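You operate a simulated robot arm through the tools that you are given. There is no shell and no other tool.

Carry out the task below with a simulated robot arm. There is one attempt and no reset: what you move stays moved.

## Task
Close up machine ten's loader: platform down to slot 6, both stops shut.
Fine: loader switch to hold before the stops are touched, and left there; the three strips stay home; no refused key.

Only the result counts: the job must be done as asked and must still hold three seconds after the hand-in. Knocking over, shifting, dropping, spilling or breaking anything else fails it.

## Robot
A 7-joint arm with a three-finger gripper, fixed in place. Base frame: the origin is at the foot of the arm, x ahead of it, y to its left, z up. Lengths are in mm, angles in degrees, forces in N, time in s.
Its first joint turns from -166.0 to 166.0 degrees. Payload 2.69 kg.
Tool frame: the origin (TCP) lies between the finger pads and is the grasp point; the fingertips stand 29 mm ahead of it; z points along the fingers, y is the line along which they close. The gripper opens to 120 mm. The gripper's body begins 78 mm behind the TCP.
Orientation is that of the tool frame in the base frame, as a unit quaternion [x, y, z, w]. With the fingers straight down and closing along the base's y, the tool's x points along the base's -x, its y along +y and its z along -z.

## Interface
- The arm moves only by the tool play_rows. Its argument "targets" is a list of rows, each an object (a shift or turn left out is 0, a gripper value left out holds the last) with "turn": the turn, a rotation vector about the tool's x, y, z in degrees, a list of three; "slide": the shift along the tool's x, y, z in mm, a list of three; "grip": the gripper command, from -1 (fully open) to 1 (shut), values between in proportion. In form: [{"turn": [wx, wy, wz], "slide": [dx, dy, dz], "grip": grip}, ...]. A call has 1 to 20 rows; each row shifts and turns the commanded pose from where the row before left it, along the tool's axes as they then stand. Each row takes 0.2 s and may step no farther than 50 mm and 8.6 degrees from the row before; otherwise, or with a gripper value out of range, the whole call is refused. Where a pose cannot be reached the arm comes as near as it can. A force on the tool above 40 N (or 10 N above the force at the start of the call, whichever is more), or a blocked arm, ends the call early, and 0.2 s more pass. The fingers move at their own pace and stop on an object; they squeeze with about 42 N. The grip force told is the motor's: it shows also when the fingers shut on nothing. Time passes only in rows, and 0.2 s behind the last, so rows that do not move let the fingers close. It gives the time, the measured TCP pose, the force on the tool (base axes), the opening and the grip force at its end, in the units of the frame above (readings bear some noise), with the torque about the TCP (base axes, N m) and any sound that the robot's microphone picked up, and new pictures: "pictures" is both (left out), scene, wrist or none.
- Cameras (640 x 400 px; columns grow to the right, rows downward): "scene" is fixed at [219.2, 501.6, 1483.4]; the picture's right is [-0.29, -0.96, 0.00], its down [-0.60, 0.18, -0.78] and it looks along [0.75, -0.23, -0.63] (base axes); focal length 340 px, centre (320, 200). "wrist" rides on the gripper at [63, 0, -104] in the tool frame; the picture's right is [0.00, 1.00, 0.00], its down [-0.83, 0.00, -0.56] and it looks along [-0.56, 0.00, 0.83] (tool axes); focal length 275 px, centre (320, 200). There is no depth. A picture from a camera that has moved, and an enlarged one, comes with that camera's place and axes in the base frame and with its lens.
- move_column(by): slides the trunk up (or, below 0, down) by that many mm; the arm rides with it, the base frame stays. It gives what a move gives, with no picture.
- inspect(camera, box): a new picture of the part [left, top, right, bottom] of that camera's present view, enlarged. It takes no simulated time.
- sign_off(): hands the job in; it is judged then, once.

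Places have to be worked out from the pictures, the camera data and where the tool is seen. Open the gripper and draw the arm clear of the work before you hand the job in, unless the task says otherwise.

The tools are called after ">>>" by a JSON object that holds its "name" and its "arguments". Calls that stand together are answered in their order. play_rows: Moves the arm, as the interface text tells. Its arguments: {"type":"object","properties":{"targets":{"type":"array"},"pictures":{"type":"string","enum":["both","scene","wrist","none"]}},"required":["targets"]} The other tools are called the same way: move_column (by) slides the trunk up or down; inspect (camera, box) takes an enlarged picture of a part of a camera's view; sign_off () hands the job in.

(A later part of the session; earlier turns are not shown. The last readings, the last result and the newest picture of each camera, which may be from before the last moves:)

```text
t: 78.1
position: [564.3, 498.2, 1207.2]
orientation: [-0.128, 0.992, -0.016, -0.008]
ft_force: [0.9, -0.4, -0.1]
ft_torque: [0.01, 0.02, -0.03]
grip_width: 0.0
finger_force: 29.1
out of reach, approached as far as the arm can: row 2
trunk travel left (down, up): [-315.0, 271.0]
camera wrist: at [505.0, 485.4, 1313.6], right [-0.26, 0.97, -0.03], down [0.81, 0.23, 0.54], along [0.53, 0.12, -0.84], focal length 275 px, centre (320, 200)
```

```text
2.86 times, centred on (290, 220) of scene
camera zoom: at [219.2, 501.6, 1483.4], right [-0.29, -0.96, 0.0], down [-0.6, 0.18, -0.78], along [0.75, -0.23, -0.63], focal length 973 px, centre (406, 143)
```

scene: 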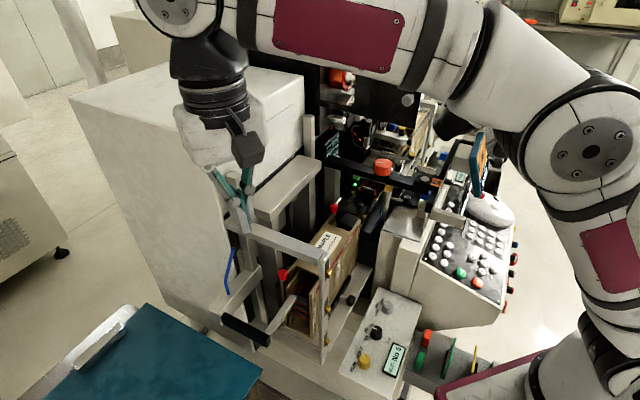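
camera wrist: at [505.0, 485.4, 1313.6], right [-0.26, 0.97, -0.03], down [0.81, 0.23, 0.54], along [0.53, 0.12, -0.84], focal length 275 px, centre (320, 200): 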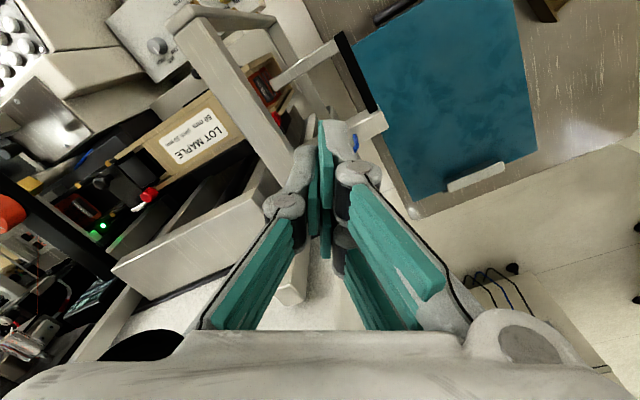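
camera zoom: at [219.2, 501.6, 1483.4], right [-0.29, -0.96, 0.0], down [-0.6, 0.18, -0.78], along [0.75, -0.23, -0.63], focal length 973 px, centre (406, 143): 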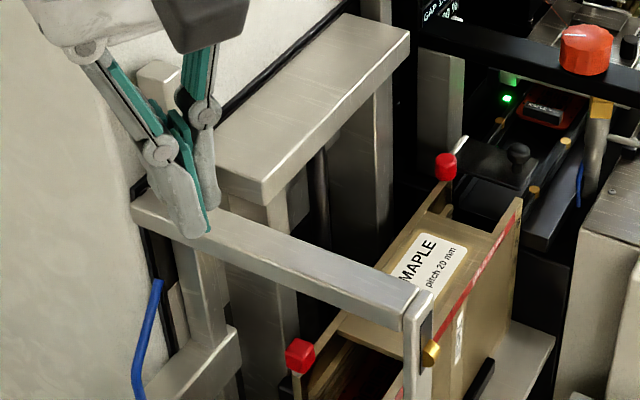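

>>> {"name": "play_rows", "arguments": {"targets": [{"slide": [-8, -22, 0]}, {"slide": [-8, -22, 0]}, {"slide": [-8, -22, 0]}, {"turn": [0, -7, 0]}, {"turn": [0, -7, 0]}, {"turn": [0, -7, 0]}, {"turn": [0, -7, 0]}, {"turn": [0, -7, 0], "slide": [0, 0, 20]}]}}

>>> {"name": "inspect", "arguments": {"camera": "scene", "box": [200, 150, 380, 290]}}

>>> {"name": "inspect", "arguments": {"camera": "wrist", "box": [220, 20, 420, 180]}}

```text
t: 79.9
position: [614.6, 443.1, 1189.8]
orientation: [-0.126, 0.948, 0.023, 0.29]
ft_force: [0.4, -0.5, 0.0]
ft_torque: [0.0, 0.0, 0.02]
grip_width: 0.3
finger_force: 27.9
trunk travel left (down, up): [-315.0, 271.0]
camera wrist: at [507.1, 416.3, 1242.0], right [-0.26, 0.97, -0.03], down [0.36, 0.13, 0.92], along [0.9, 0.22, -0.38], focal length 275 px, centre (320, 200)
```

scene: 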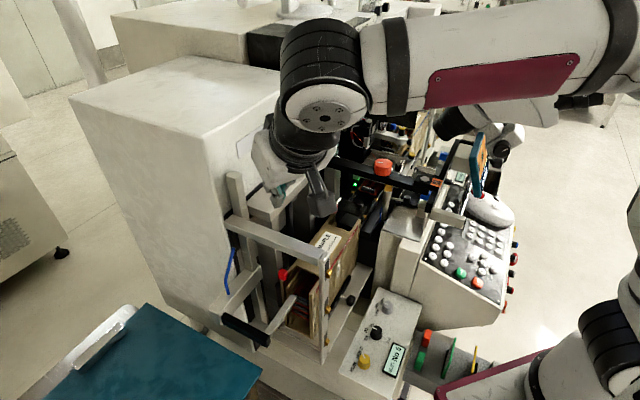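
wrist: 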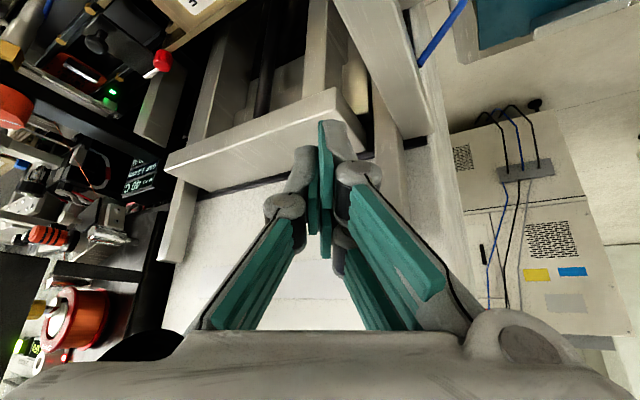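

```text
2.86 times, centred on (290, 220) of scene
camera zoom: at [219.2, 501.6, 1483.4], right [-0.29, -0.96, 0.0], down [-0.6, 0.18, -0.78], along [0.75, -0.23, -0.63], focal length 973 px, centre (406, 143)
```

zoom: 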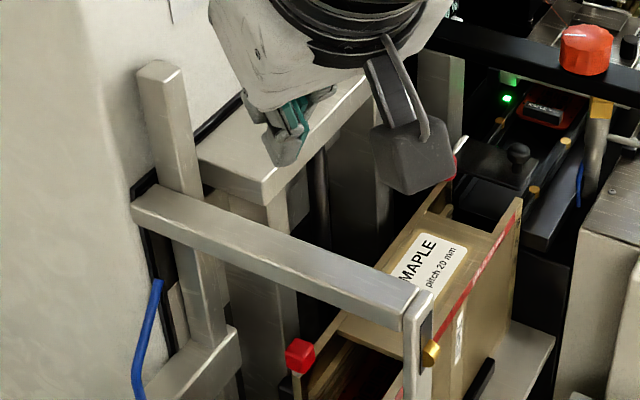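

```text
2.50 times, centred on (320, 100) of wrist
camera zoom: at [507.1, 416.3, 1242.0], right [-0.26, 0.97, -0.03], down [0.36, 0.13, 0.92], along [0.9, 0.22, -0.38], focal length 688 px, centre (320, 450)
```

zoom: 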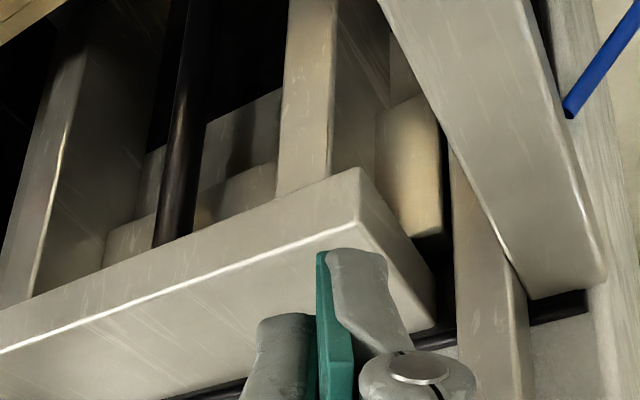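

The space above cap A (frame bar, shelf corner, post) is tight, so I'll come at it from the pusher side instead, leaning the tool strongly and keeping the fingers nearly closed. First I back out and re-yaw.

>>> {"name": "play_rows", "arguments": {"targets": [{"slide": [0, 0, -30]}, {"slide": [0, 0, -30]}, {"turn": [0, 7, 0]}, {"turn": [0, 7, 0]}, {"turn": [0, 7, 0]}, {"turn": [0, 7, 0]}, {"turn": [0, 6, 0]}, {"turn": [0, 0, 8.5]}, {"turn": [0, 0, 8.5]}, {"turn": [0, 0, 8.5]}, {"turn": [0, 0, 8.5]}, {"turn": [0, 0, 8.5]}, {"turn": [0, 0, 8.5]}, {"turn": [0, 0, 8.5]}], "pictures": "none"}}

```text
t: 82.9
position: [580.5, 434.7, 1239.9]
orientation: [0.383, 0.924, -0.015, 0.007]
ft_force: [0.7, 0.4, -0.4]
ft_torque: [-0.03, 0.03, -0.03]
grip_width: 0.0
finger_force: 28.9
trunk travel left (down, up): [-315.0, 271.0]
```

>>> {"name": "play_rows", "arguments": {"targets": [{"slide": [36, 0, 0]}, {"slide": [36, 9, 0]}, {"slide": [36, 9, 0]}, {"slide": [36, 9, 0]}, {"slide": [0, 0, 30]}, {"slide": [0, 0, 30]}, {"turn": [0, -8.3, 0]}, {"turn": [0, -8.3, 0]}, {"turn": [0, -8.3, 0]}, {"turn": [0, -8.3, 0]}, {"turn": [0, -8.3, 0]}, {"turn": [0, -8.3, 0]}, {"turn": [0, -8.2, 0]}]}}

>>> {"name": "inspect", "arguments": {"camera": "wrist", "box": [220, 40, 420, 200]}}

```text
t: 85.8
position: [552.2, 491.2, 1194.2]
orientation: [0.384, 0.855, -0.16, 0.31]
ft_force: [-0.7, -0.2, -0.4]
ft_torque: [0.0, 0.0, 0.03]
grip_width: 0.1
finger_force: 29.1
out of reach, approached as far as the arm can: row 4, 10, 11, 12, 13
trunk travel left (down, up): [-315.0, 271.0]
stopped in row 13: the arm was blocked; the commanded pose is now the measured one
camera wrist: at [478.0, 580.0, 1233.4], right [0.76, 0.65, -0.04], down [0.2, -0.18, 0.96], along [0.62, -0.73, -0.27], focal length 275 px, centre (320, 200)
```

scene: 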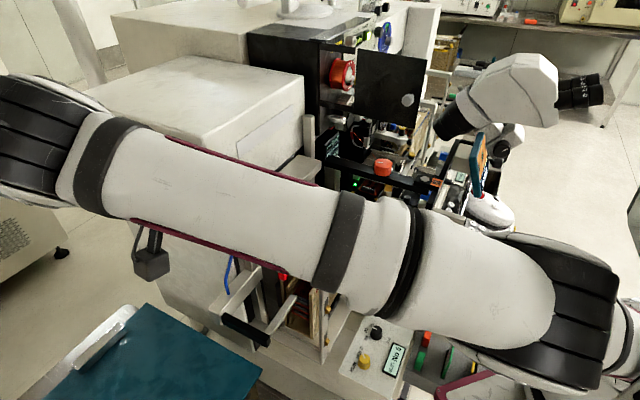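
wrist: 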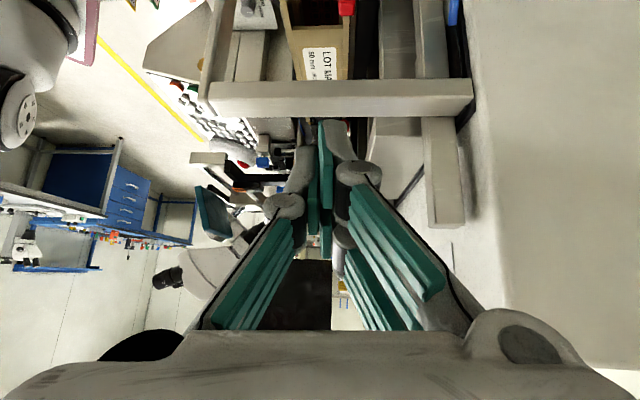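

```text
2.50 times, centred on (320, 120) of wrist
camera zoom: at [478.0, 580.0, 1233.4], right [0.76, 0.65, -0.04], down [0.2, -0.18, 0.96], along [0.62, -0.73, -0.27], focal length 688 px, centre (320, 400)
```

zoom: 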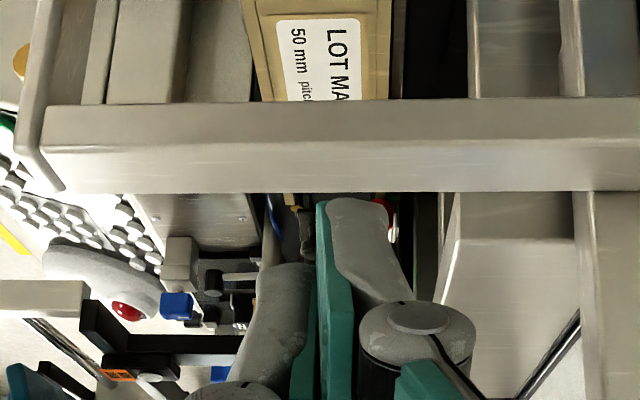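

The bar sits right above cap A, so I'll use a ~30° lean from the pusher side with closed fingers (last time the opened finger hit the post). I first relax the over-leaned pose.

>>> {"name": "play_rows", "arguments": {"targets": [{"turn": [0, 5.4, 0]}, {"turn": [0, 5.4, 0]}]}}

```text
t: 86.4
position: [550.2, 494.2, 1192.2]
orientation: [0.396, 0.881, -0.125, 0.229]
ft_force: [-0.1, 0.5, 0.3]
ft_torque: [0.02, -0.01, -0.03]
grip_width: 0.2
finger_force: 28.3
trunk travel left (down, up): [-315.0, 271.0]
camera wrist: at [481.7, 575.8, 1251.2], right [0.75, 0.66, -0.04], down [0.32, -0.31, 0.9], along [0.58, -0.69, -0.44], focal length 275 px, centre (320, 200)
```

scene: 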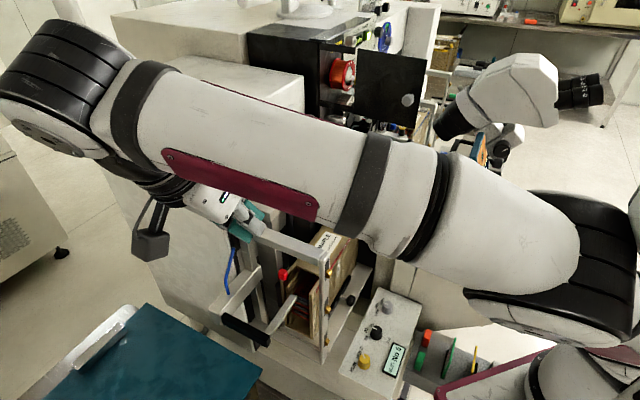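
wrist: 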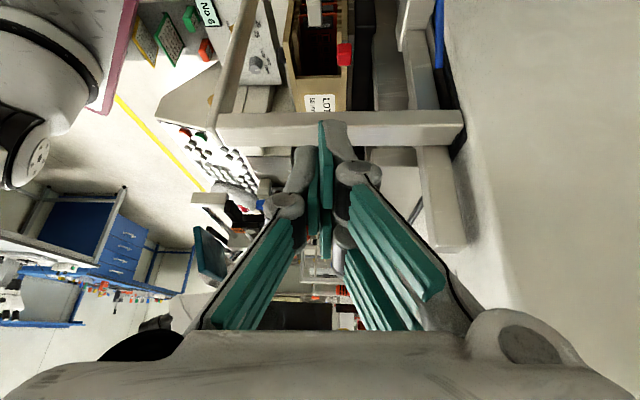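

>>> {"name": "play_rows", "arguments": {"targets": [{"slide": [4, 0.5, 21.7]}, {"slide": [4, 0.5, 21.7]}, {"slide": [4, 0.5, 21.7]}, {"slide": [0, 0, 25]}, {"slide": [0, 0, 25]}]}}

>>> {"name": "inspect", "arguments": {"camera": "wrist", "box": [240, 40, 420, 200]}}

>>> {"name": "inspect", "arguments": {"camera": "scene", "box": [200, 200, 340, 320]}}

```text
t: 87.8
position: [586.9, 456.5, 1029.7]
orientation: [0.389, 0.866, -0.181, 0.258]
ft_force: [0.1, -0.5, -0.9]
ft_torque: [0.01, -0.01, -0.02]
grip_width: 0.2
finger_force: 28.1
trunk travel left (down, up): [-315.0, 271.0]
stopped in row 5: the arm was blocked; the commanded pose is now the measured one
camera wrist: at [519.8, 546.6, 1078.1], right [0.76, 0.64, -0.11], down [0.3, -0.19, 0.93], along [0.57, -0.75, -0.34], focal length 275 px, centre (320, 200)
```

scene: 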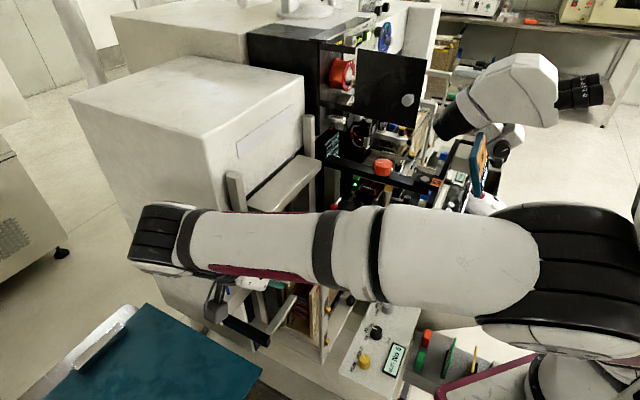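
wrist: 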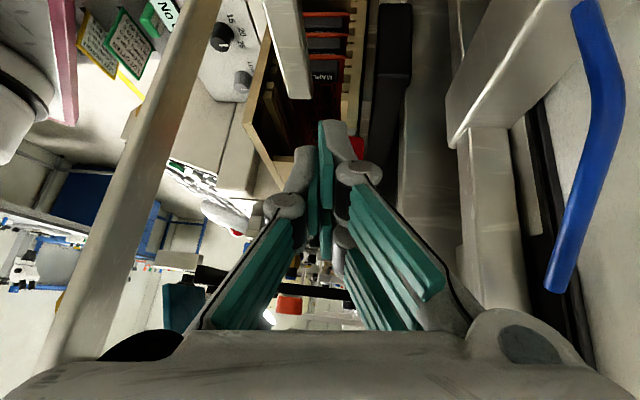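

```text
2.50 times, centred on (330, 120) of wrist
camera zoom: at [519.8, 546.6, 1078.1], right [0.76, 0.64, -0.11], down [0.3, -0.19, 0.93], along [0.57, -0.75, -0.34], focal length 688 px, centre (295, 400)
```

zoom: 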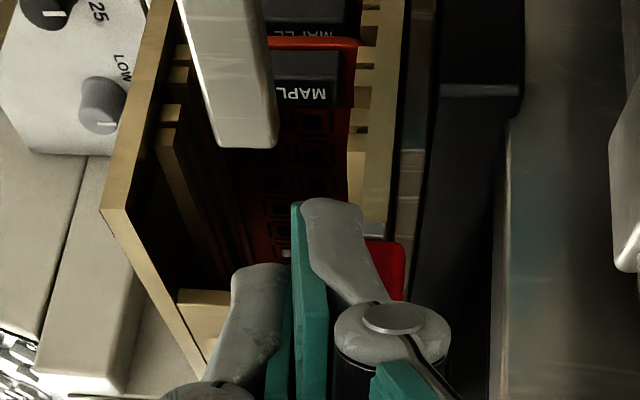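

```text
3.33 times, centred on (270, 260) of scene
camera zoom: at [219.2, 501.6, 1483.4], right [-0.29, -0.96, 0.0], down [-0.6, 0.18, -0.78], along [0.75, -0.23, -0.63], focal length 1135 px, centre (487, 0)
```

zoom: 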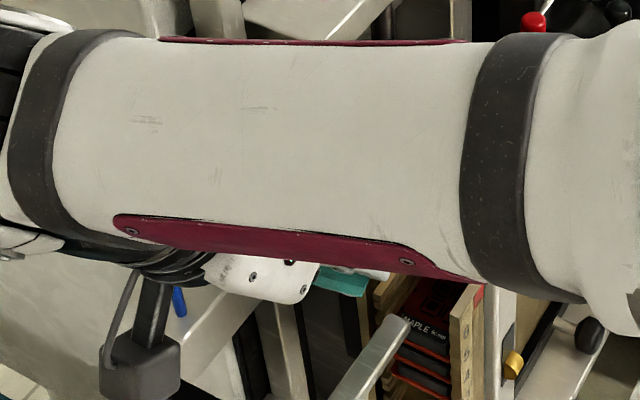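

Blocked again — the low forearm is most likely resting over the frame. I back out, then raise the trunk so the forearm comes down steeply from above.

>>> {"name": "play_rows", "arguments": {"targets": [{"slide": [0, 0, -20]}, {"slide": [0, 0, -30]}, {"slide": [-5, 0, -40]}, {"slide": [-5, 0, -40]}], "pictures": "none"}}

>>> {"name": "move_column", "arguments": {"by": 200}}

>>> {"name": "play_rows", "arguments": {"targets": [{"slide": [0, 0, 0]}]}}

```text
t: 88.8
position: [552.2, 511.6, 1136.4]
orientation: [0.388, 0.867, -0.179, 0.256]
ft_force: [-0.4, -0.8, 0.9]
ft_torque: [-0.01, -0.01, -0.01]
grip_width: 0.1
finger_force: 28.6
out of reach, approached as far as the arm can: row 4
trunk travel left (down, up): [-315.0, 271.0]
```

```text
t: 90.9
position: [450.3, 512.4, 1334.7]
orientation: [0.388, 0.867, -0.177, 0.257]
ft_force: [-0.9, 0.0, -0.4]
ft_torque: [-0.03, 0.02, 0.01]
grip_width: 0.0
finger_force: 28.5
trunk travel left (down, up): [-515.0, 71.0]
```

```text
t: 91.3
position: [449.8, 511.0, 1334.7]
orientation: [0.387, 0.868, -0.176, 0.257]
ft_force: [0.7, 0.7, 0.2]
ft_torque: [0.01, 0.02, 0.02]
grip_width: 0.0
finger_force: 28.3
trunk travel left (down, up): [-515.0, 71.0]
camera wrist: at [381.9, 602.1, 1382.6], right [0.76, 0.64, -0.11], down [0.3, -0.2, 0.93], along [0.57, -0.74, -0.34], focal length 275 px, centre (320, 200)
```

scene: 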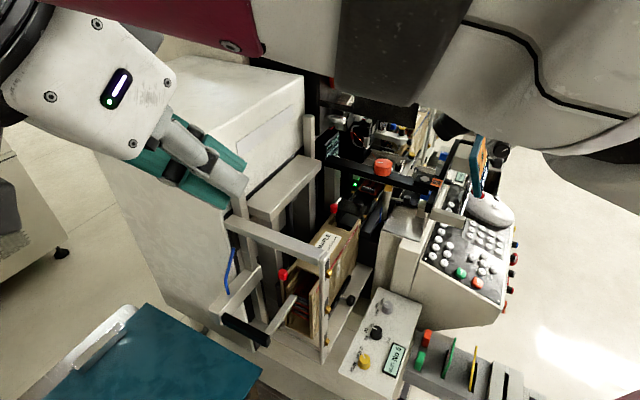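
wrist: 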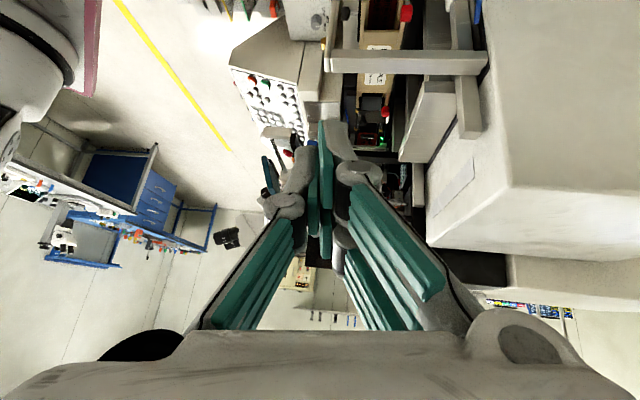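

The rail is inclined (raising also moves the arm back), fine. I level the roll and set the lean to 30°, then read the axes.

>>> {"name": "play_rows", "arguments": {"targets": [{"turn": [-7.9, 0, 0]}, {"turn": [0, 5.9, 0]}], "pictures": "wrist"}}

```text
t: 91.9
position: [448.9, 513.2, 1335.3]
orientation: [0.374, 0.891, -0.098, 0.238]
ft_force: [-0.2, 0.8, -0.3]
ft_torque: [-0.05, -0.03, 0.0]
grip_width: 0.0
finger_force: 27.9
trunk travel left (down, up): [-515.0, 71.0]
camera wrist: at [374.5, 589.0, 1394.3], right [0.71, 0.7, 0.0], down [0.31, -0.32, 0.9], along [0.63, -0.64, -0.44], focal length 275 px, centre (320, 200)
```

wrist: 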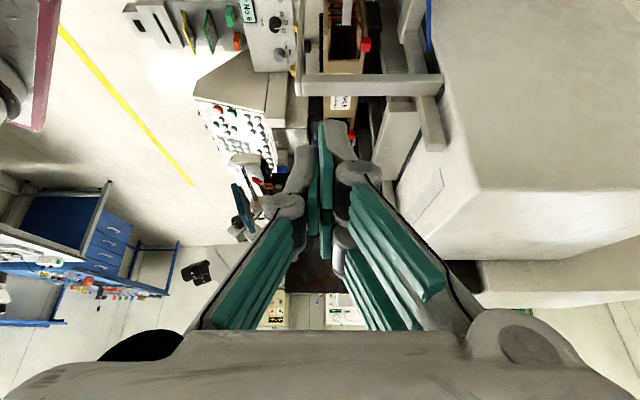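

>>> {"name": "play_rows", "arguments": {"targets": [{"slide": [1.6, 10.2, 38.5]}, {"slide": [1.6, 10.2, 38.5]}, {"slide": [1.6, 10.2, 38.5]}, {"slide": [1.6, 10.2, 38.5]}, {"slide": [1.6, 10.2, 38.5]}, {"slide": [1.6, 10.2, 38.5]}]}}

>>> {"name": "inspect", "arguments": {"camera": "wrist", "box": [240, 40, 420, 180]}}

>>> {"name": "inspect", "arguments": {"camera": "scene", "box": [200, 200, 340, 320]}}

```text
t: 93.3
position: [567.5, 480.0, 1130.2]
orientation: [0.374, 0.891, -0.097, 0.238]
ft_force: [0.6, 1.0, 0.6]
ft_torque: [0.03, -0.02, 0.05]
grip_width: 0.2
finger_force: 28.3
trunk travel left (down, up): [-515.0, 71.0]
camera wrist: at [493.4, 555.8, 1189.6], right [0.71, 0.7, 0.0], down [0.31, -0.32, 0.9], along [0.63, -0.64, -0.45], focal length 275 px, centre (320, 200)
```

scene: 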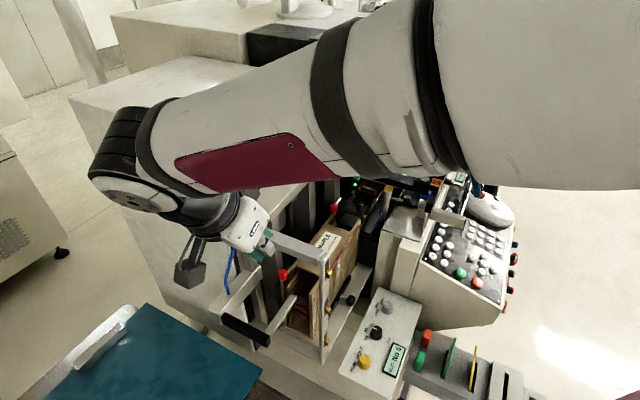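
wrist: 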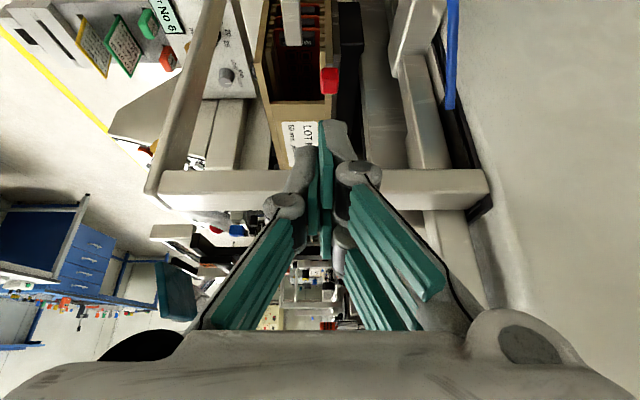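

```text
2.86 times, centred on (330, 110) of wrist
camera zoom: at [493.4, 555.8, 1189.6], right [0.71, 0.7, 0.0], down [0.31, -0.32, 0.9], along [0.63, -0.64, -0.45], focal length 786 px, centre (291, 457)
```

zoom: 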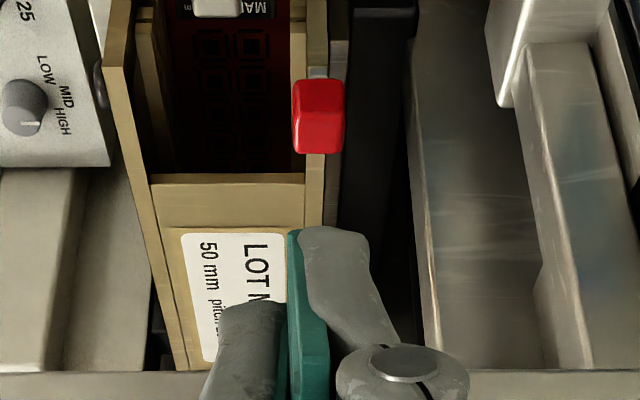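

```text
3.33 times, centred on (270, 260) of scene
camera zoom: at [219.2, 501.6, 1483.4], right [-0.29, -0.96, 0.0], down [-0.6, 0.18, -0.78], along [0.75, -0.23, -0.63], focal length 1135 px, centre (487, 0)
```

zoom: 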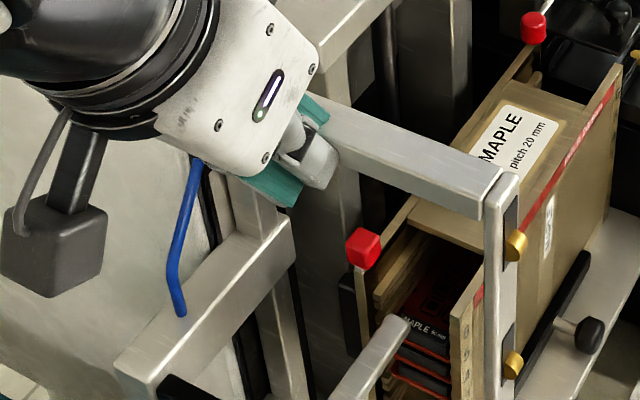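

Now the forearm clears everything. The cap is at s≈112, n≈749; I advance along the tool axis to ~15 mm above its top.

>>> {"name": "play_rows", "arguments": {"targets": [{"slide": [0, 1.5, 25]}, {"slide": [0, 0, 25]}, {"slide": [0, 0, 20]}, {"slide": [0, 0, 13]}]}}

>>> {"name": "inspect", "arguments": {"camera": "wrist", "box": [260, 60, 420, 180]}}

>>> {"name": "inspect", "arguments": {"camera": "scene", "box": [230, 230, 330, 310]}}

```text
t: 94.3
position: [599.5, 451.3, 1058.5]
orientation: [0.374, 0.891, -0.099, 0.238]
ft_force: [-0.5, -0.2, 0.0]
ft_torque: [-0.03, 0.01, 0.05]
grip_width: 0.0
finger_force: 28.6
trunk travel left (down, up): [-515.0, 71.0]
camera wrist: at [524.3, 527.6, 1117.4], right [0.71, 0.7, 0.0], down [0.31, -0.32, 0.9], along [0.63, -0.64, -0.44], focal length 275 px, centre (320, 200)
```

scene: 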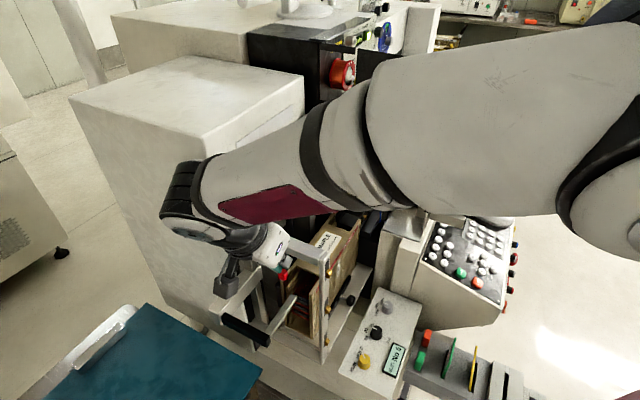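
wrist: 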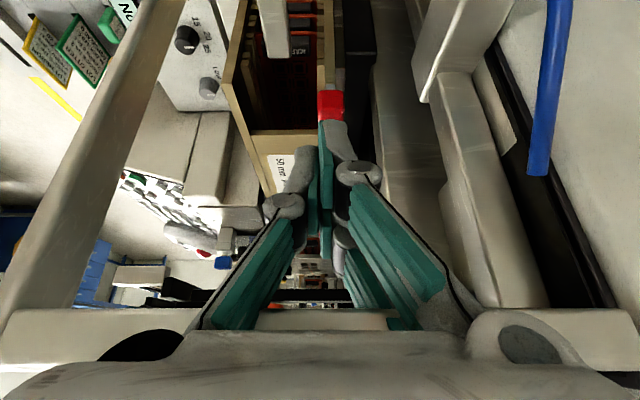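

```text
3.33 times, centred on (340, 120) of wrist
camera zoom: at [524.3, 527.6, 1117.4], right [0.71, 0.7, 0.0], down [0.31, -0.32, 0.9], along [0.63, -0.64, -0.44], focal length 918 px, centre (253, 467)
```

zoom: 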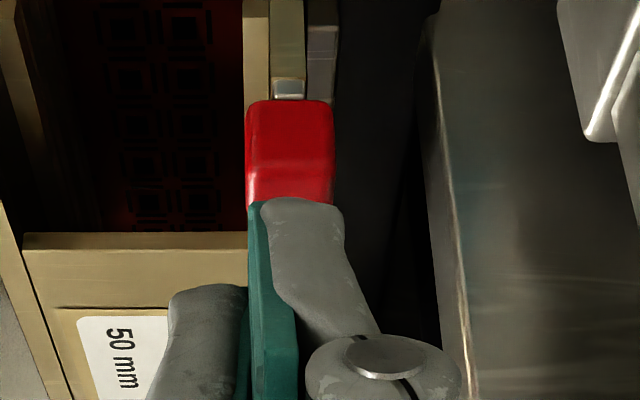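

```text
5.00 times, centred on (280, 270) of scene
camera zoom: at [219.2, 501.6, 1483.4], right [-0.29, -0.96, 0.0], down [-0.6, 0.18, -0.78], along [0.75, -0.23, -0.63], focal length 1703 px, centre (520, -150)
```

zoom: 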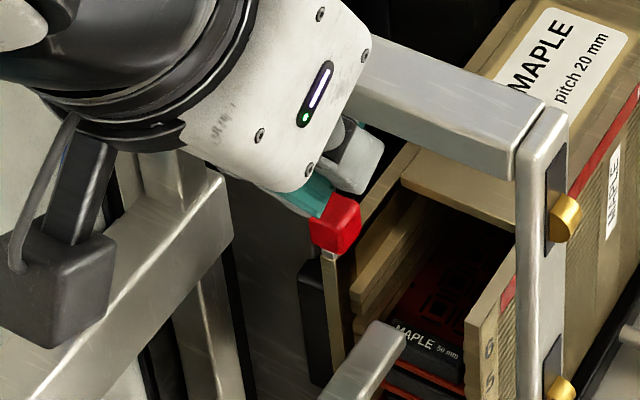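

I centre the tip edge over the cap and lower gently to touch its top.

>>> {"name": "play_rows", "arguments": {"targets": [{"slide": [-6, 0, 3.5]}, {"slide": [3, 0, 5.2]}, {"slide": [2, 0, 3.5]}], "pictures": "none"}}

>>> {"name": "play_rows", "arguments": {"targets": [{"slide": [1, 0, 1.73]}, {"slide": [0, 0, 0]}], "pictures": "wrist"}}

>>> {"name": "inspect", "arguments": {"camera": "scene", "box": [260, 255, 310, 295]}}

```text
t: 95.1
position: [604.3, 447.1, 1048.0]
orientation: [0.374, 0.891, -0.098, 0.237]
ft_force: [0.0, 0.4, -0.1]
ft_torque: [0.01, -0.02, -0.03]
grip_width: 0.1
finger_force: 28.0
trunk travel left (down, up): [-515.0, 71.0]
```

```text
t: 95.7
position: [603.6, 446.7, 1046.1]
orientation: [0.374, 0.891, -0.098, 0.237]
ft_force: [-0.6, 0.2, -0.2]
ft_torque: [-0.02, 0.0, -0.01]
grip_width: 0.0
finger_force: 28.4
trunk travel left (down, up): [-515.0, 71.0]
camera wrist: at [528.8, 522.9, 1105.4], right [0.71, 0.7, 0.0], down [0.31, -0.32, 0.9], along [0.63, -0.64, -0.44], focal length 275 px, centre (320, 200)
```

wrist: 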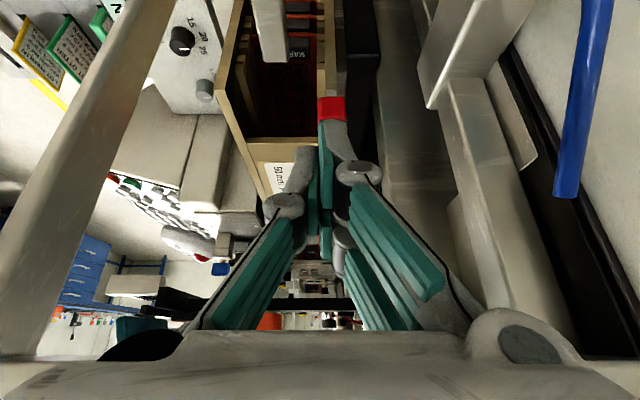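

```text
10.00 times, centred on (285, 275) of scene
camera zoom: at [219.2, 501.6, 1483.4], right [-0.29, -0.96, 0.0], down [-0.6, 0.18, -0.78], along [0.75, -0.23, -0.63], focal length 3405 px, centre (670, -550)
```

zoom: 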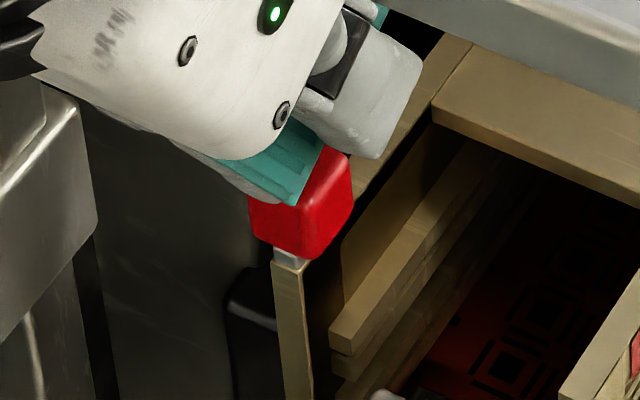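

>>> {"name": "play_rows", "arguments": {"targets": [{"slide": [0.8, 0, 1.3]}, {"slide": [0.8, 0, 1.3]}], "pictures": "none"}}

>>> {"name": "play_rows", "arguments": {"targets": [{"slide": [0.8, 0, 1.3]}, {"slide": [0.8, 0, 1.3]}], "pictures": "none"}}

```text
t: 96.3
position: [604.8, 445.2, 1042.5]
orientation: [0.374, 0.891, -0.099, 0.237]
ft_force: [0.7, 0.0, 0.1]
ft_torque: [0.0, 0.02, 0.03]
grip_width: 0.0
finger_force: 28.4
trunk travel left (down, up): [-515.0, 71.0]
```

```text
t: 96.9
position: [602.6, 446.8, 1041.7]
orientation: [0.375, 0.891, -0.097, 0.238]
ft_force: [-1.3, -0.5, 13.8]
ft_torque: [0.05, 0.06, 0.02]
grip_width: 0.0
finger_force: 28.5
trunk travel left (down, up): [-515.0, 71.0]
```

Contact: 14 N on the cap top and it does not sink. Now I drag gently toward −n (across the opening) and watch whether the cap follows.

>>> {"name": "play_rows", "arguments": {"targets": [{"slide": [0, -3, 0]}, {"slide": [0, -3, 0]}], "pictures": "wrist"}}

>>> {"name": "inspect", "arguments": {"camera": "scene", "box": [260, 255, 310, 295]}}

>>> {"name": "inspect", "arguments": {"camera": "wrist", "box": [280, 60, 380, 140]}}

```text
t: 97.5
position: [597.5, 443.5, 1041.1]
orientation: [0.373, 0.891, -0.097, 0.239]
ft_force: [-0.6, 2.2, 19.7]
ft_torque: [0.18, 0.02, 0.03]
grip_width: 0.0
finger_force: 28.5
trunk travel left (down, up): [-515.0, 71.0]
camera wrist: at [524.1, 518.8, 1100.8], right [0.71, 0.7, 0.0], down [0.31, -0.32, 0.9], along [0.63, -0.63, -0.44], focal length 275 px, centre (320, 200)
```

wrist: 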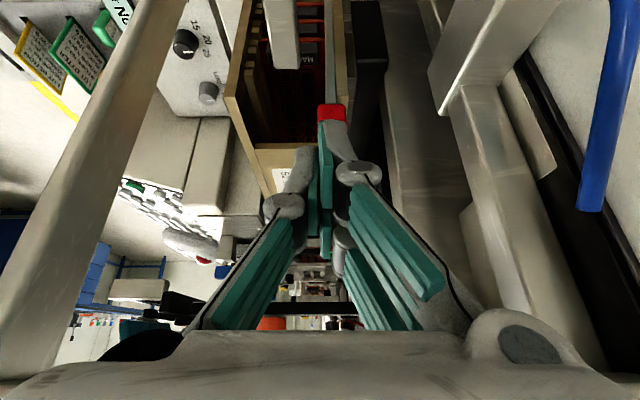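

```text
10.00 times, centred on (285, 275) of scene
camera zoom: at [219.2, 501.6, 1483.4], right [-0.29, -0.96, 0.0], down [-0.6, 0.18, -0.78], along [0.75, -0.23, -0.63], focal length 3405 px, centre (670, -550)
```

zoom: 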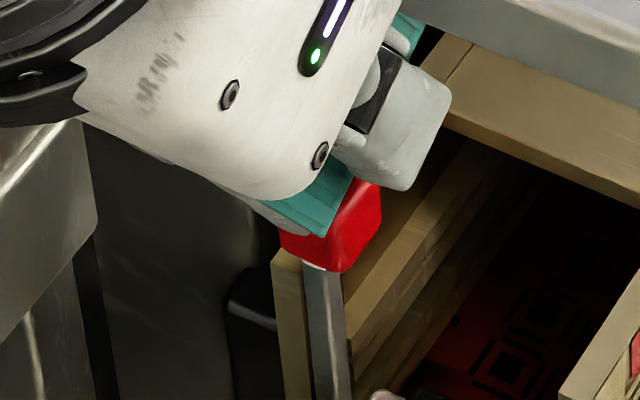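

```text
5.00 times, centred on (330, 100) of wrist
camera zoom: at [524.1, 518.8, 1100.8], right [0.71, 0.7, 0.0], down [0.31, -0.32, 0.9], along [0.63, -0.63, -0.44], focal length 1376 px, centre (270, 700)
```

zoom: 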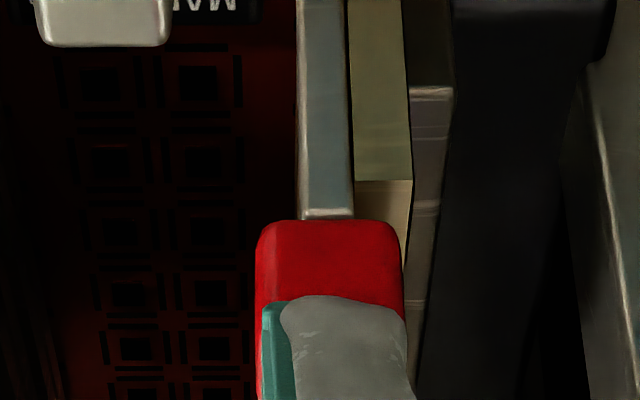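

It works: a metal bar under the cap slides out from the wall into the opening. I keep dragging toward −n until it meets its stop.

>>> {"name": "play_rows", "arguments": {"targets": [{"slide": [0, -4, 0]}, {"slide": [0, -4, 0]}, {"slide": [0, -4, 0]}], "pictures": "none"}}

>>> {"name": "inspect", "arguments": {"camera": "scene", "box": [260, 255, 310, 295]}}

>>> {"name": "inspect", "arguments": {"camera": "wrist", "box": [260, 40, 400, 140]}}

```text
t: 98.3
position: [590.1, 433.8, 1041.8]
orientation: [0.374, 0.891, -0.097, 0.239]
ft_force: [-2.0, 3.6, 23.8]
ft_torque: [0.23, 0.05, 0.01]
grip_width: 0.0
finger_force: 28.7
trunk travel left (down, up): [-515.0, 71.0]
```

```text
10.00 times, centred on (285, 275) of scene
camera zoom: at [219.2, 501.6, 1483.4], right [-0.29, -0.96, 0.0], down [-0.6, 0.18, -0.78], along [0.75, -0.23, -0.63], focal length 3405 px, centre (670, -550)
```

zoom: 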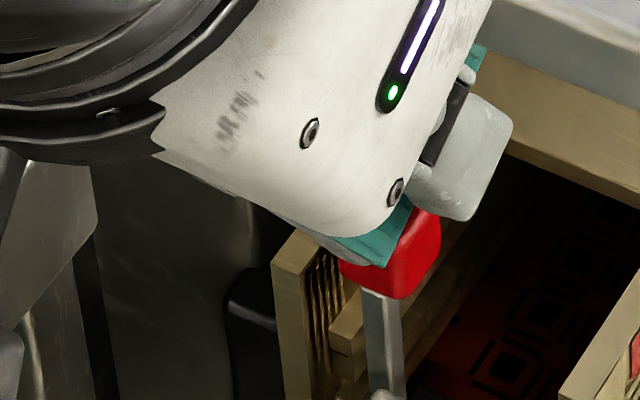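

```text
4.00 times, centred on (330, 90) of wrist
camera zoom: at [515.1, 510.3, 1100.4], right [0.71, 0.7, 0.0], down [0.31, -0.32, 0.9], along [0.63, -0.63, -0.45], focal length 1101 px, centre (280, 640)
```

zoom: 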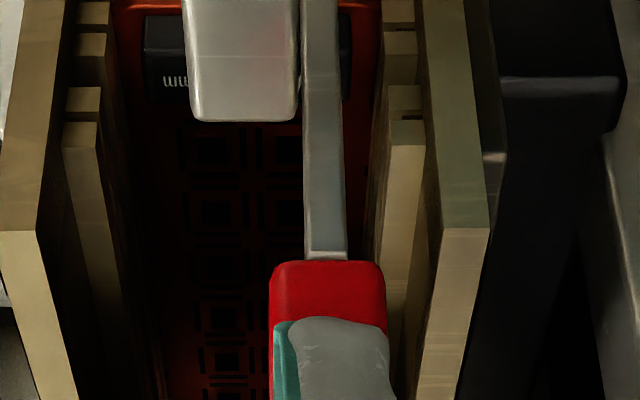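

>>> {"name": "play_rows", "arguments": {"targets": [{"slide": [-0.2, -3, -0.4]}, {"slide": [0, -3, 0]}, {"slide": [0, -3, 0]}], "pictures": "none"}}

>>> {"name": "inspect", "arguments": {"camera": "scene", "box": [260, 255, 310, 295]}}

>>> {"name": "inspect", "arguments": {"camera": "wrist", "box": [260, 40, 400, 140]}}

```text
t: 99.1
position: [583.5, 427.7, 1040.9]
orientation: [0.374, 0.891, -0.097, 0.237]
ft_force: [-3.7, 5.8, 22.7]
ft_torque: [0.26, 0.1, 0.07]
grip_width: 0.0
finger_force: 28.6
trunk travel left (down, up): [-515.0, 71.0]
```

```text
10.00 times, centred on (285, 275) of scene
camera zoom: at [219.2, 501.6, 1483.4], right [-0.29, -0.96, 0.0], down [-0.6, 0.18, -0.78], along [0.75, -0.23, -0.63], focal length 3405 px, centre (670, -550)
```

zoom: 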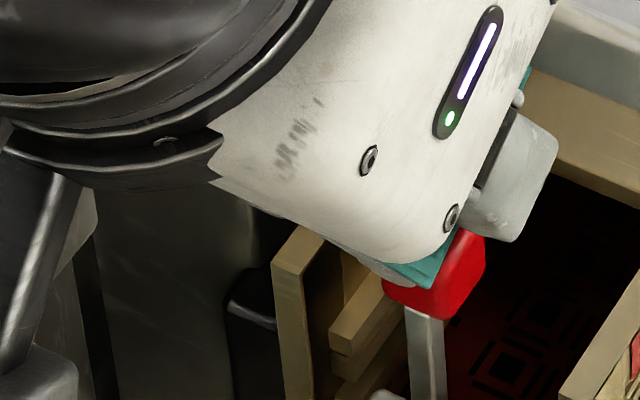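

```text
4.00 times, centred on (330, 90) of wrist
camera zoom: at [508.7, 504.2, 1100.3], right [0.71, 0.7, 0.0], down [0.31, -0.32, 0.9], along [0.63, -0.64, -0.44], focal length 1101 px, centre (280, 640)
```

zoom: 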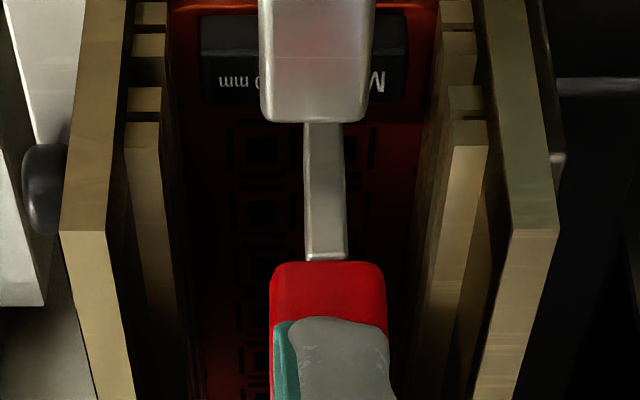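

The bar is about 2–3 mm from mid-opening. I continue in small steps to feel for its end.

>>> {"name": "play_rows", "arguments": {"targets": [{"slide": [0, -2, 0]}, {"slide": [0, -2, 0]}], "pictures": "none"}}

>>> {"name": "inspect", "arguments": {"camera": "wrist", "box": [260, 40, 400, 140]}}

```text
t: 99.7
position: [581.9, 426.1, 1040.4]
orientation: [0.375, 0.891, -0.097, 0.238]
ft_force: [-1.4, 9.0, 21.4]
ft_torque: [0.44, 0.02, -0.03]
grip_width: 0.0
finger_force: 28.4
trunk travel left (down, up): [-515.0, 71.0]
```

```text
4.00 times, centred on (330, 90) of wrist
camera zoom: at [506.4, 501.8, 1100.3], right [0.71, 0.7, 0.0], down [0.31, -0.32, 0.9], along [0.63, -0.63, -0.45], focal length 1101 px, centre (280, 640)
```

zoom: 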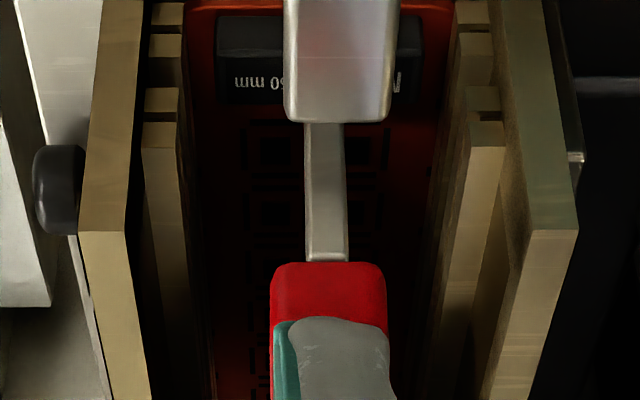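

>>> {"name": "play_rows", "arguments": {"targets": [{"slide": [0, -2, 0]}, {"slide": [0, -1, 0]}], "pictures": "none"}}

>>> {"name": "inspect", "arguments": {"camera": "wrist", "box": [260, 40, 400, 140]}}

```text
t: 100.3
position: [578.7, 423.8, 1041.3]
orientation: [0.374, 0.891, -0.097, 0.238]
ft_force: [-3.4, 10.2, 26.3]
ft_torque: [0.49, 0.09, 0.03]
grip_width: 0.0
finger_force: 28.4
trunk travel left (down, up): [-515.0, 71.0]
```

```text
4.00 times, centred on (330, 90) of wrist
camera zoom: at [503.7, 499.4, 1100.7], right [0.71, 0.7, 0.0], down [0.31, -0.32, 0.9], along [0.63, -0.63, -0.44], focal length 1101 px, centre (280, 640)
```

zoom: 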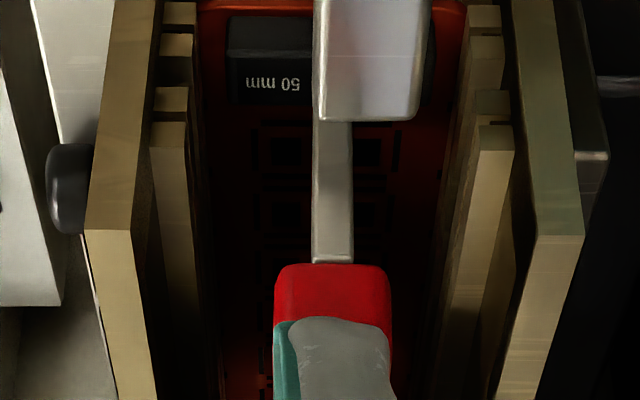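

>>> {"name": "play_rows", "arguments": {"targets": [{"slide": [0, -2, 0]}, {"slide": [0, -2, 0]}], "pictures": "none"}}

>>> {"name": "inspect", "arguments": {"camera": "wrist", "box": [260, 40, 400, 140]}}

```text
t: 100.9
position: [576.9, 419.7, 1042.5]
orientation: [0.374, 0.891, -0.096, 0.238]
ft_force: [-3.3, 11.4, 30.4]
ft_torque: [0.52, 0.06, 0.04]
grip_width: 0.1
finger_force: 28.3
trunk travel left (down, up): [-515.0, 71.0]
```

```text
4.00 times, centred on (330, 90) of wrist
camera zoom: at [500.9, 496.8, 1100.9], right [0.71, 0.7, 0.0], down [0.31, -0.32, 0.9], along [0.63, -0.63, -0.44], focal length 1101 px, centre (280, 640)
```

zoom: 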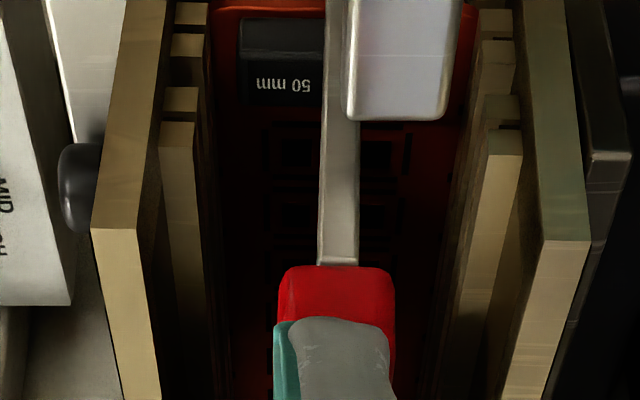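

The last images suggest the whole magazine is now being dragged along, so the stop has reached its end. I lift off at once and check.

>>> {"name": "play_rows", "arguments": {"targets": [{"slide": [-2, 2, -3.5]}, {"slide": [-5, 0, -8.7]}, {"slide": [-5, 0, -8.7]}], "pictures": "both"}}

>>> {"name": "inspect", "arguments": {"camera": "wrist", "box": [240, 20, 440, 150]}}

>>> {"name": "inspect", "arguments": {"camera": "scene", "box": [265, 240, 325, 330]}}

```text
t: 101.7
position: [577.9, 420.2, 1063.3]
orientation: [0.375, 0.891, -0.099, 0.238]
ft_force: [0.1, -0.2, -0.2]
ft_torque: [-0.03, -0.01, -0.04]
grip_width: 0.0
finger_force: 28.6
trunk travel left (down, up): [-515.0, 71.0]
camera wrist: at [503.0, 497.5, 1123.5], right [0.71, 0.7, 0.0], down [0.31, -0.32, 0.9], along [0.63, -0.64, -0.44], focal length 275 px, centre (320, 200)
```

scene: 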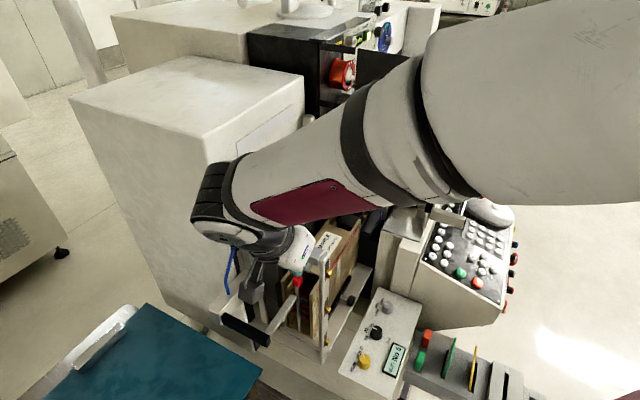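
wrist: 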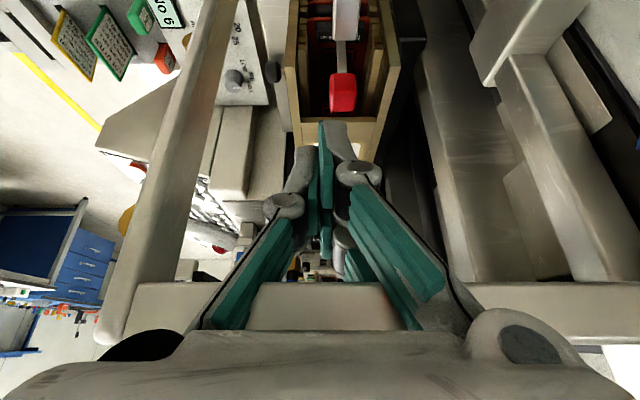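

```text
3.08 times, centred on (340, 85) of wrist
camera zoom: at [503.0, 497.5, 1123.5], right [0.71, 0.7, 0.0], down [0.31, -0.32, 0.9], along [0.63, -0.64, -0.44], focal length 847 px, centre (258, 554)
```

zoom: 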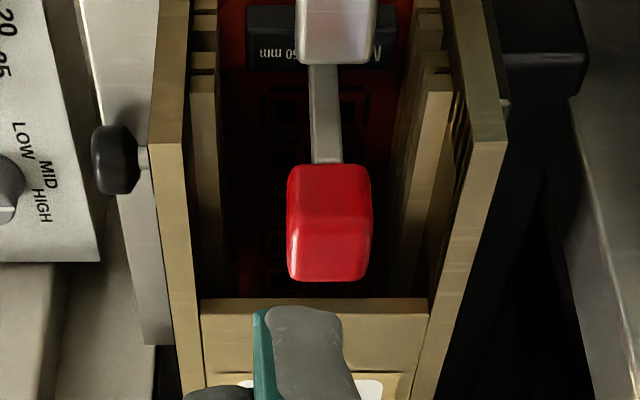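

```text
4.44 times, centred on (295, 285) of scene
camera zoom: at [219.2, 501.6, 1483.4], right [-0.29, -0.96, 0.0], down [-0.6, 0.18, -0.78], along [0.75, -0.23, -0.63], focal length 1514 px, centre (431, -178)
```

zoom: 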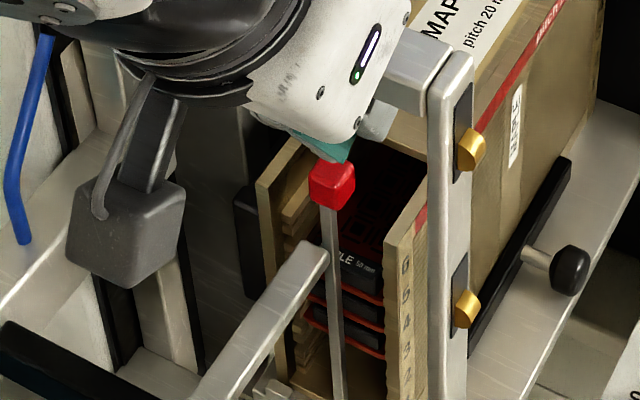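

The magazine and strips look unmoved and the bar stands mid-opening: stop A is shut. I back out along the tool axis, straighten up, rise, and re-yaw for stop B at ≈(758, 304, top ≈1008).

>>> {"name": "play_rows", "arguments": {"targets": [{"slide": [0, 0, -25]}, {"slide": [0, 0, -25]}, {"slide": [0, 0, -25]}, {"slide": [0, 0, -25]}, {"slide": [0, 0, -25]}, {"slide": [-20, 0, -35]}, {"turn": [0, 7.5, 0]}, {"turn": [0, 7.5, 0]}, {"turn": [0, 7.5, 0]}, {"turn": [0, 7.5, 0]}]}}

>>> {"name": "inspect", "arguments": {"camera": "scene", "box": [240, 180, 380, 340]}}

>>> {"name": "inspect", "arguments": {"camera": "scene", "box": [265, 240, 325, 330]}}

```text
t: 103.9
position: [533.8, 465.2, 1212.5]
orientation: [0.386, 0.923, 0.002, -0.001]
ft_force: [-0.5, 1.1, -0.1]
ft_torque: [-0.04, -0.02, -0.01]
grip_width: 0.0
finger_force: 28.4
trunk travel left (down, up): [-515.0, 71.0]
camera wrist: at [489.2, 510.7, 1318.3], right [0.71, 0.7, 0.0], down [0.59, -0.59, 0.55], along [0.39, -0.39, -0.83], focal length 275 px, centre (320, 200)
```

scene: 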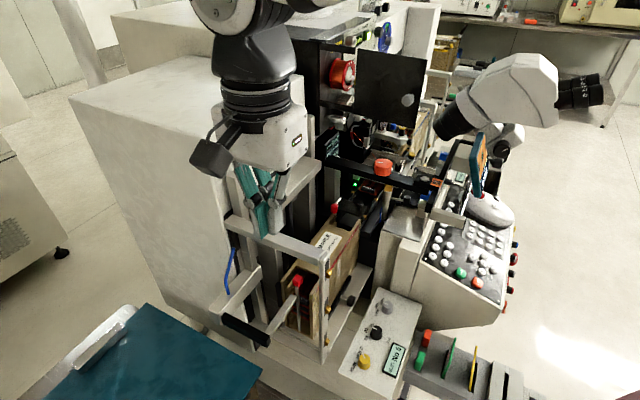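
wrist: 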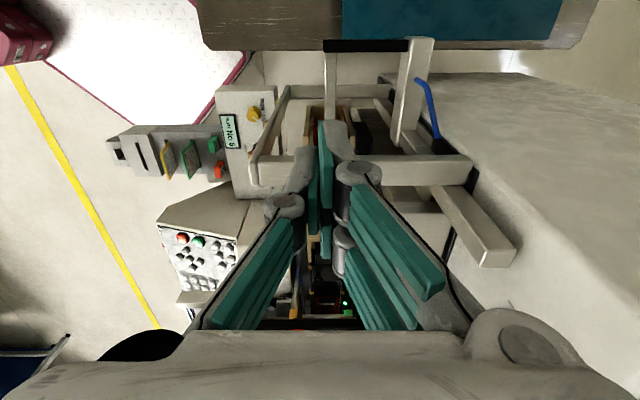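

```text
2.50 times, centred on (310, 260) of scene
camera zoom: at [219.2, 501.6, 1483.4], right [-0.29, -0.96, 0.0], down [-0.6, 0.18, -0.78], along [0.75, -0.23, -0.63], focal length 851 px, centre (345, 50)
```

zoom: 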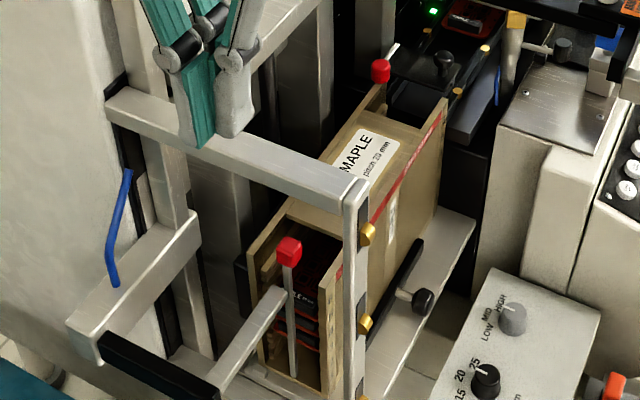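

```text
4.44 times, centred on (295, 285) of scene
camera zoom: at [219.2, 501.6, 1483.4], right [-0.29, -0.96, 0.0], down [-0.6, 0.18, -0.78], along [0.75, -0.23, -0.63], focal length 1514 px, centre (431, -178)
```

zoom: 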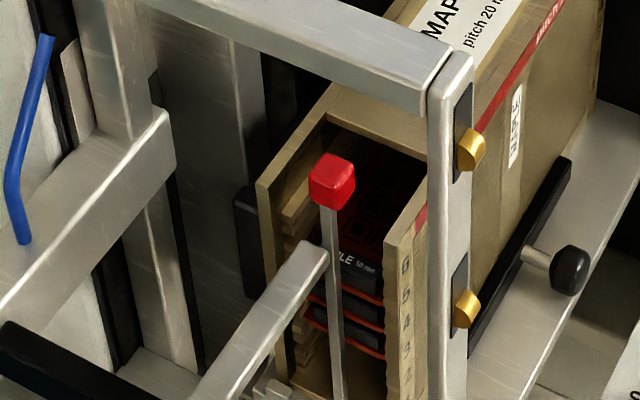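

Stop A is mid-opening exactly like the closed bench magazines, everything else in place. Now I re-yaw by −90° and travel high toward stop B.

>>> {"name": "play_rows", "arguments": {"targets": [{"slide": [0, 0, -45]}, {"turn": [0, 0, -8.2]}, {"turn": [0, 0, -8.2]}, {"turn": [0, 0, -8.2]}, {"turn": [0, 0, -8.2]}, {"turn": [0, 0, -8.2]}, {"turn": [0, 0, -8.2]}, {"turn": [0, 0, -8.2]}, {"turn": [0, 0, -8.2]}, {"turn": [0, 0, -8.2]}, {"turn": [0, 0, -8.2]}, {"turn": [0, 0, -8]}]}}

```text
t: 106.5
position: [533.5, 464.8, 1258.9]
orientation: [-0.38, 0.925, 0.002, 0.001]
ft_force: [0.1, 0.0, 0.2]
ft_torque: [0.0, -0.02, 0.01]
grip_width: 0.0
finger_force: 28.5
trunk travel left (down, up): [-515.0, 71.0]
camera wrist: at [489.8, 420.5, 1362.7], right [-0.71, 0.71, 0.0], down [0.59, 0.58, 0.56], along [0.39, 0.4, -0.83], focal length 275 px, centre (320, 200)
```

scene: 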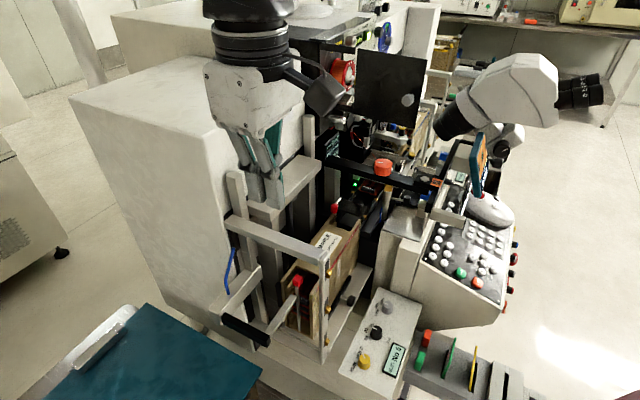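
wrist: 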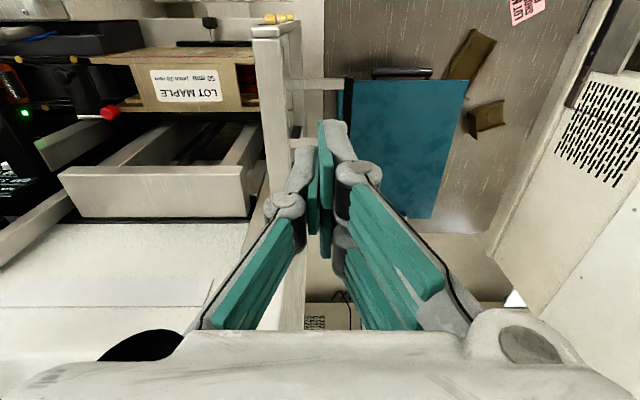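

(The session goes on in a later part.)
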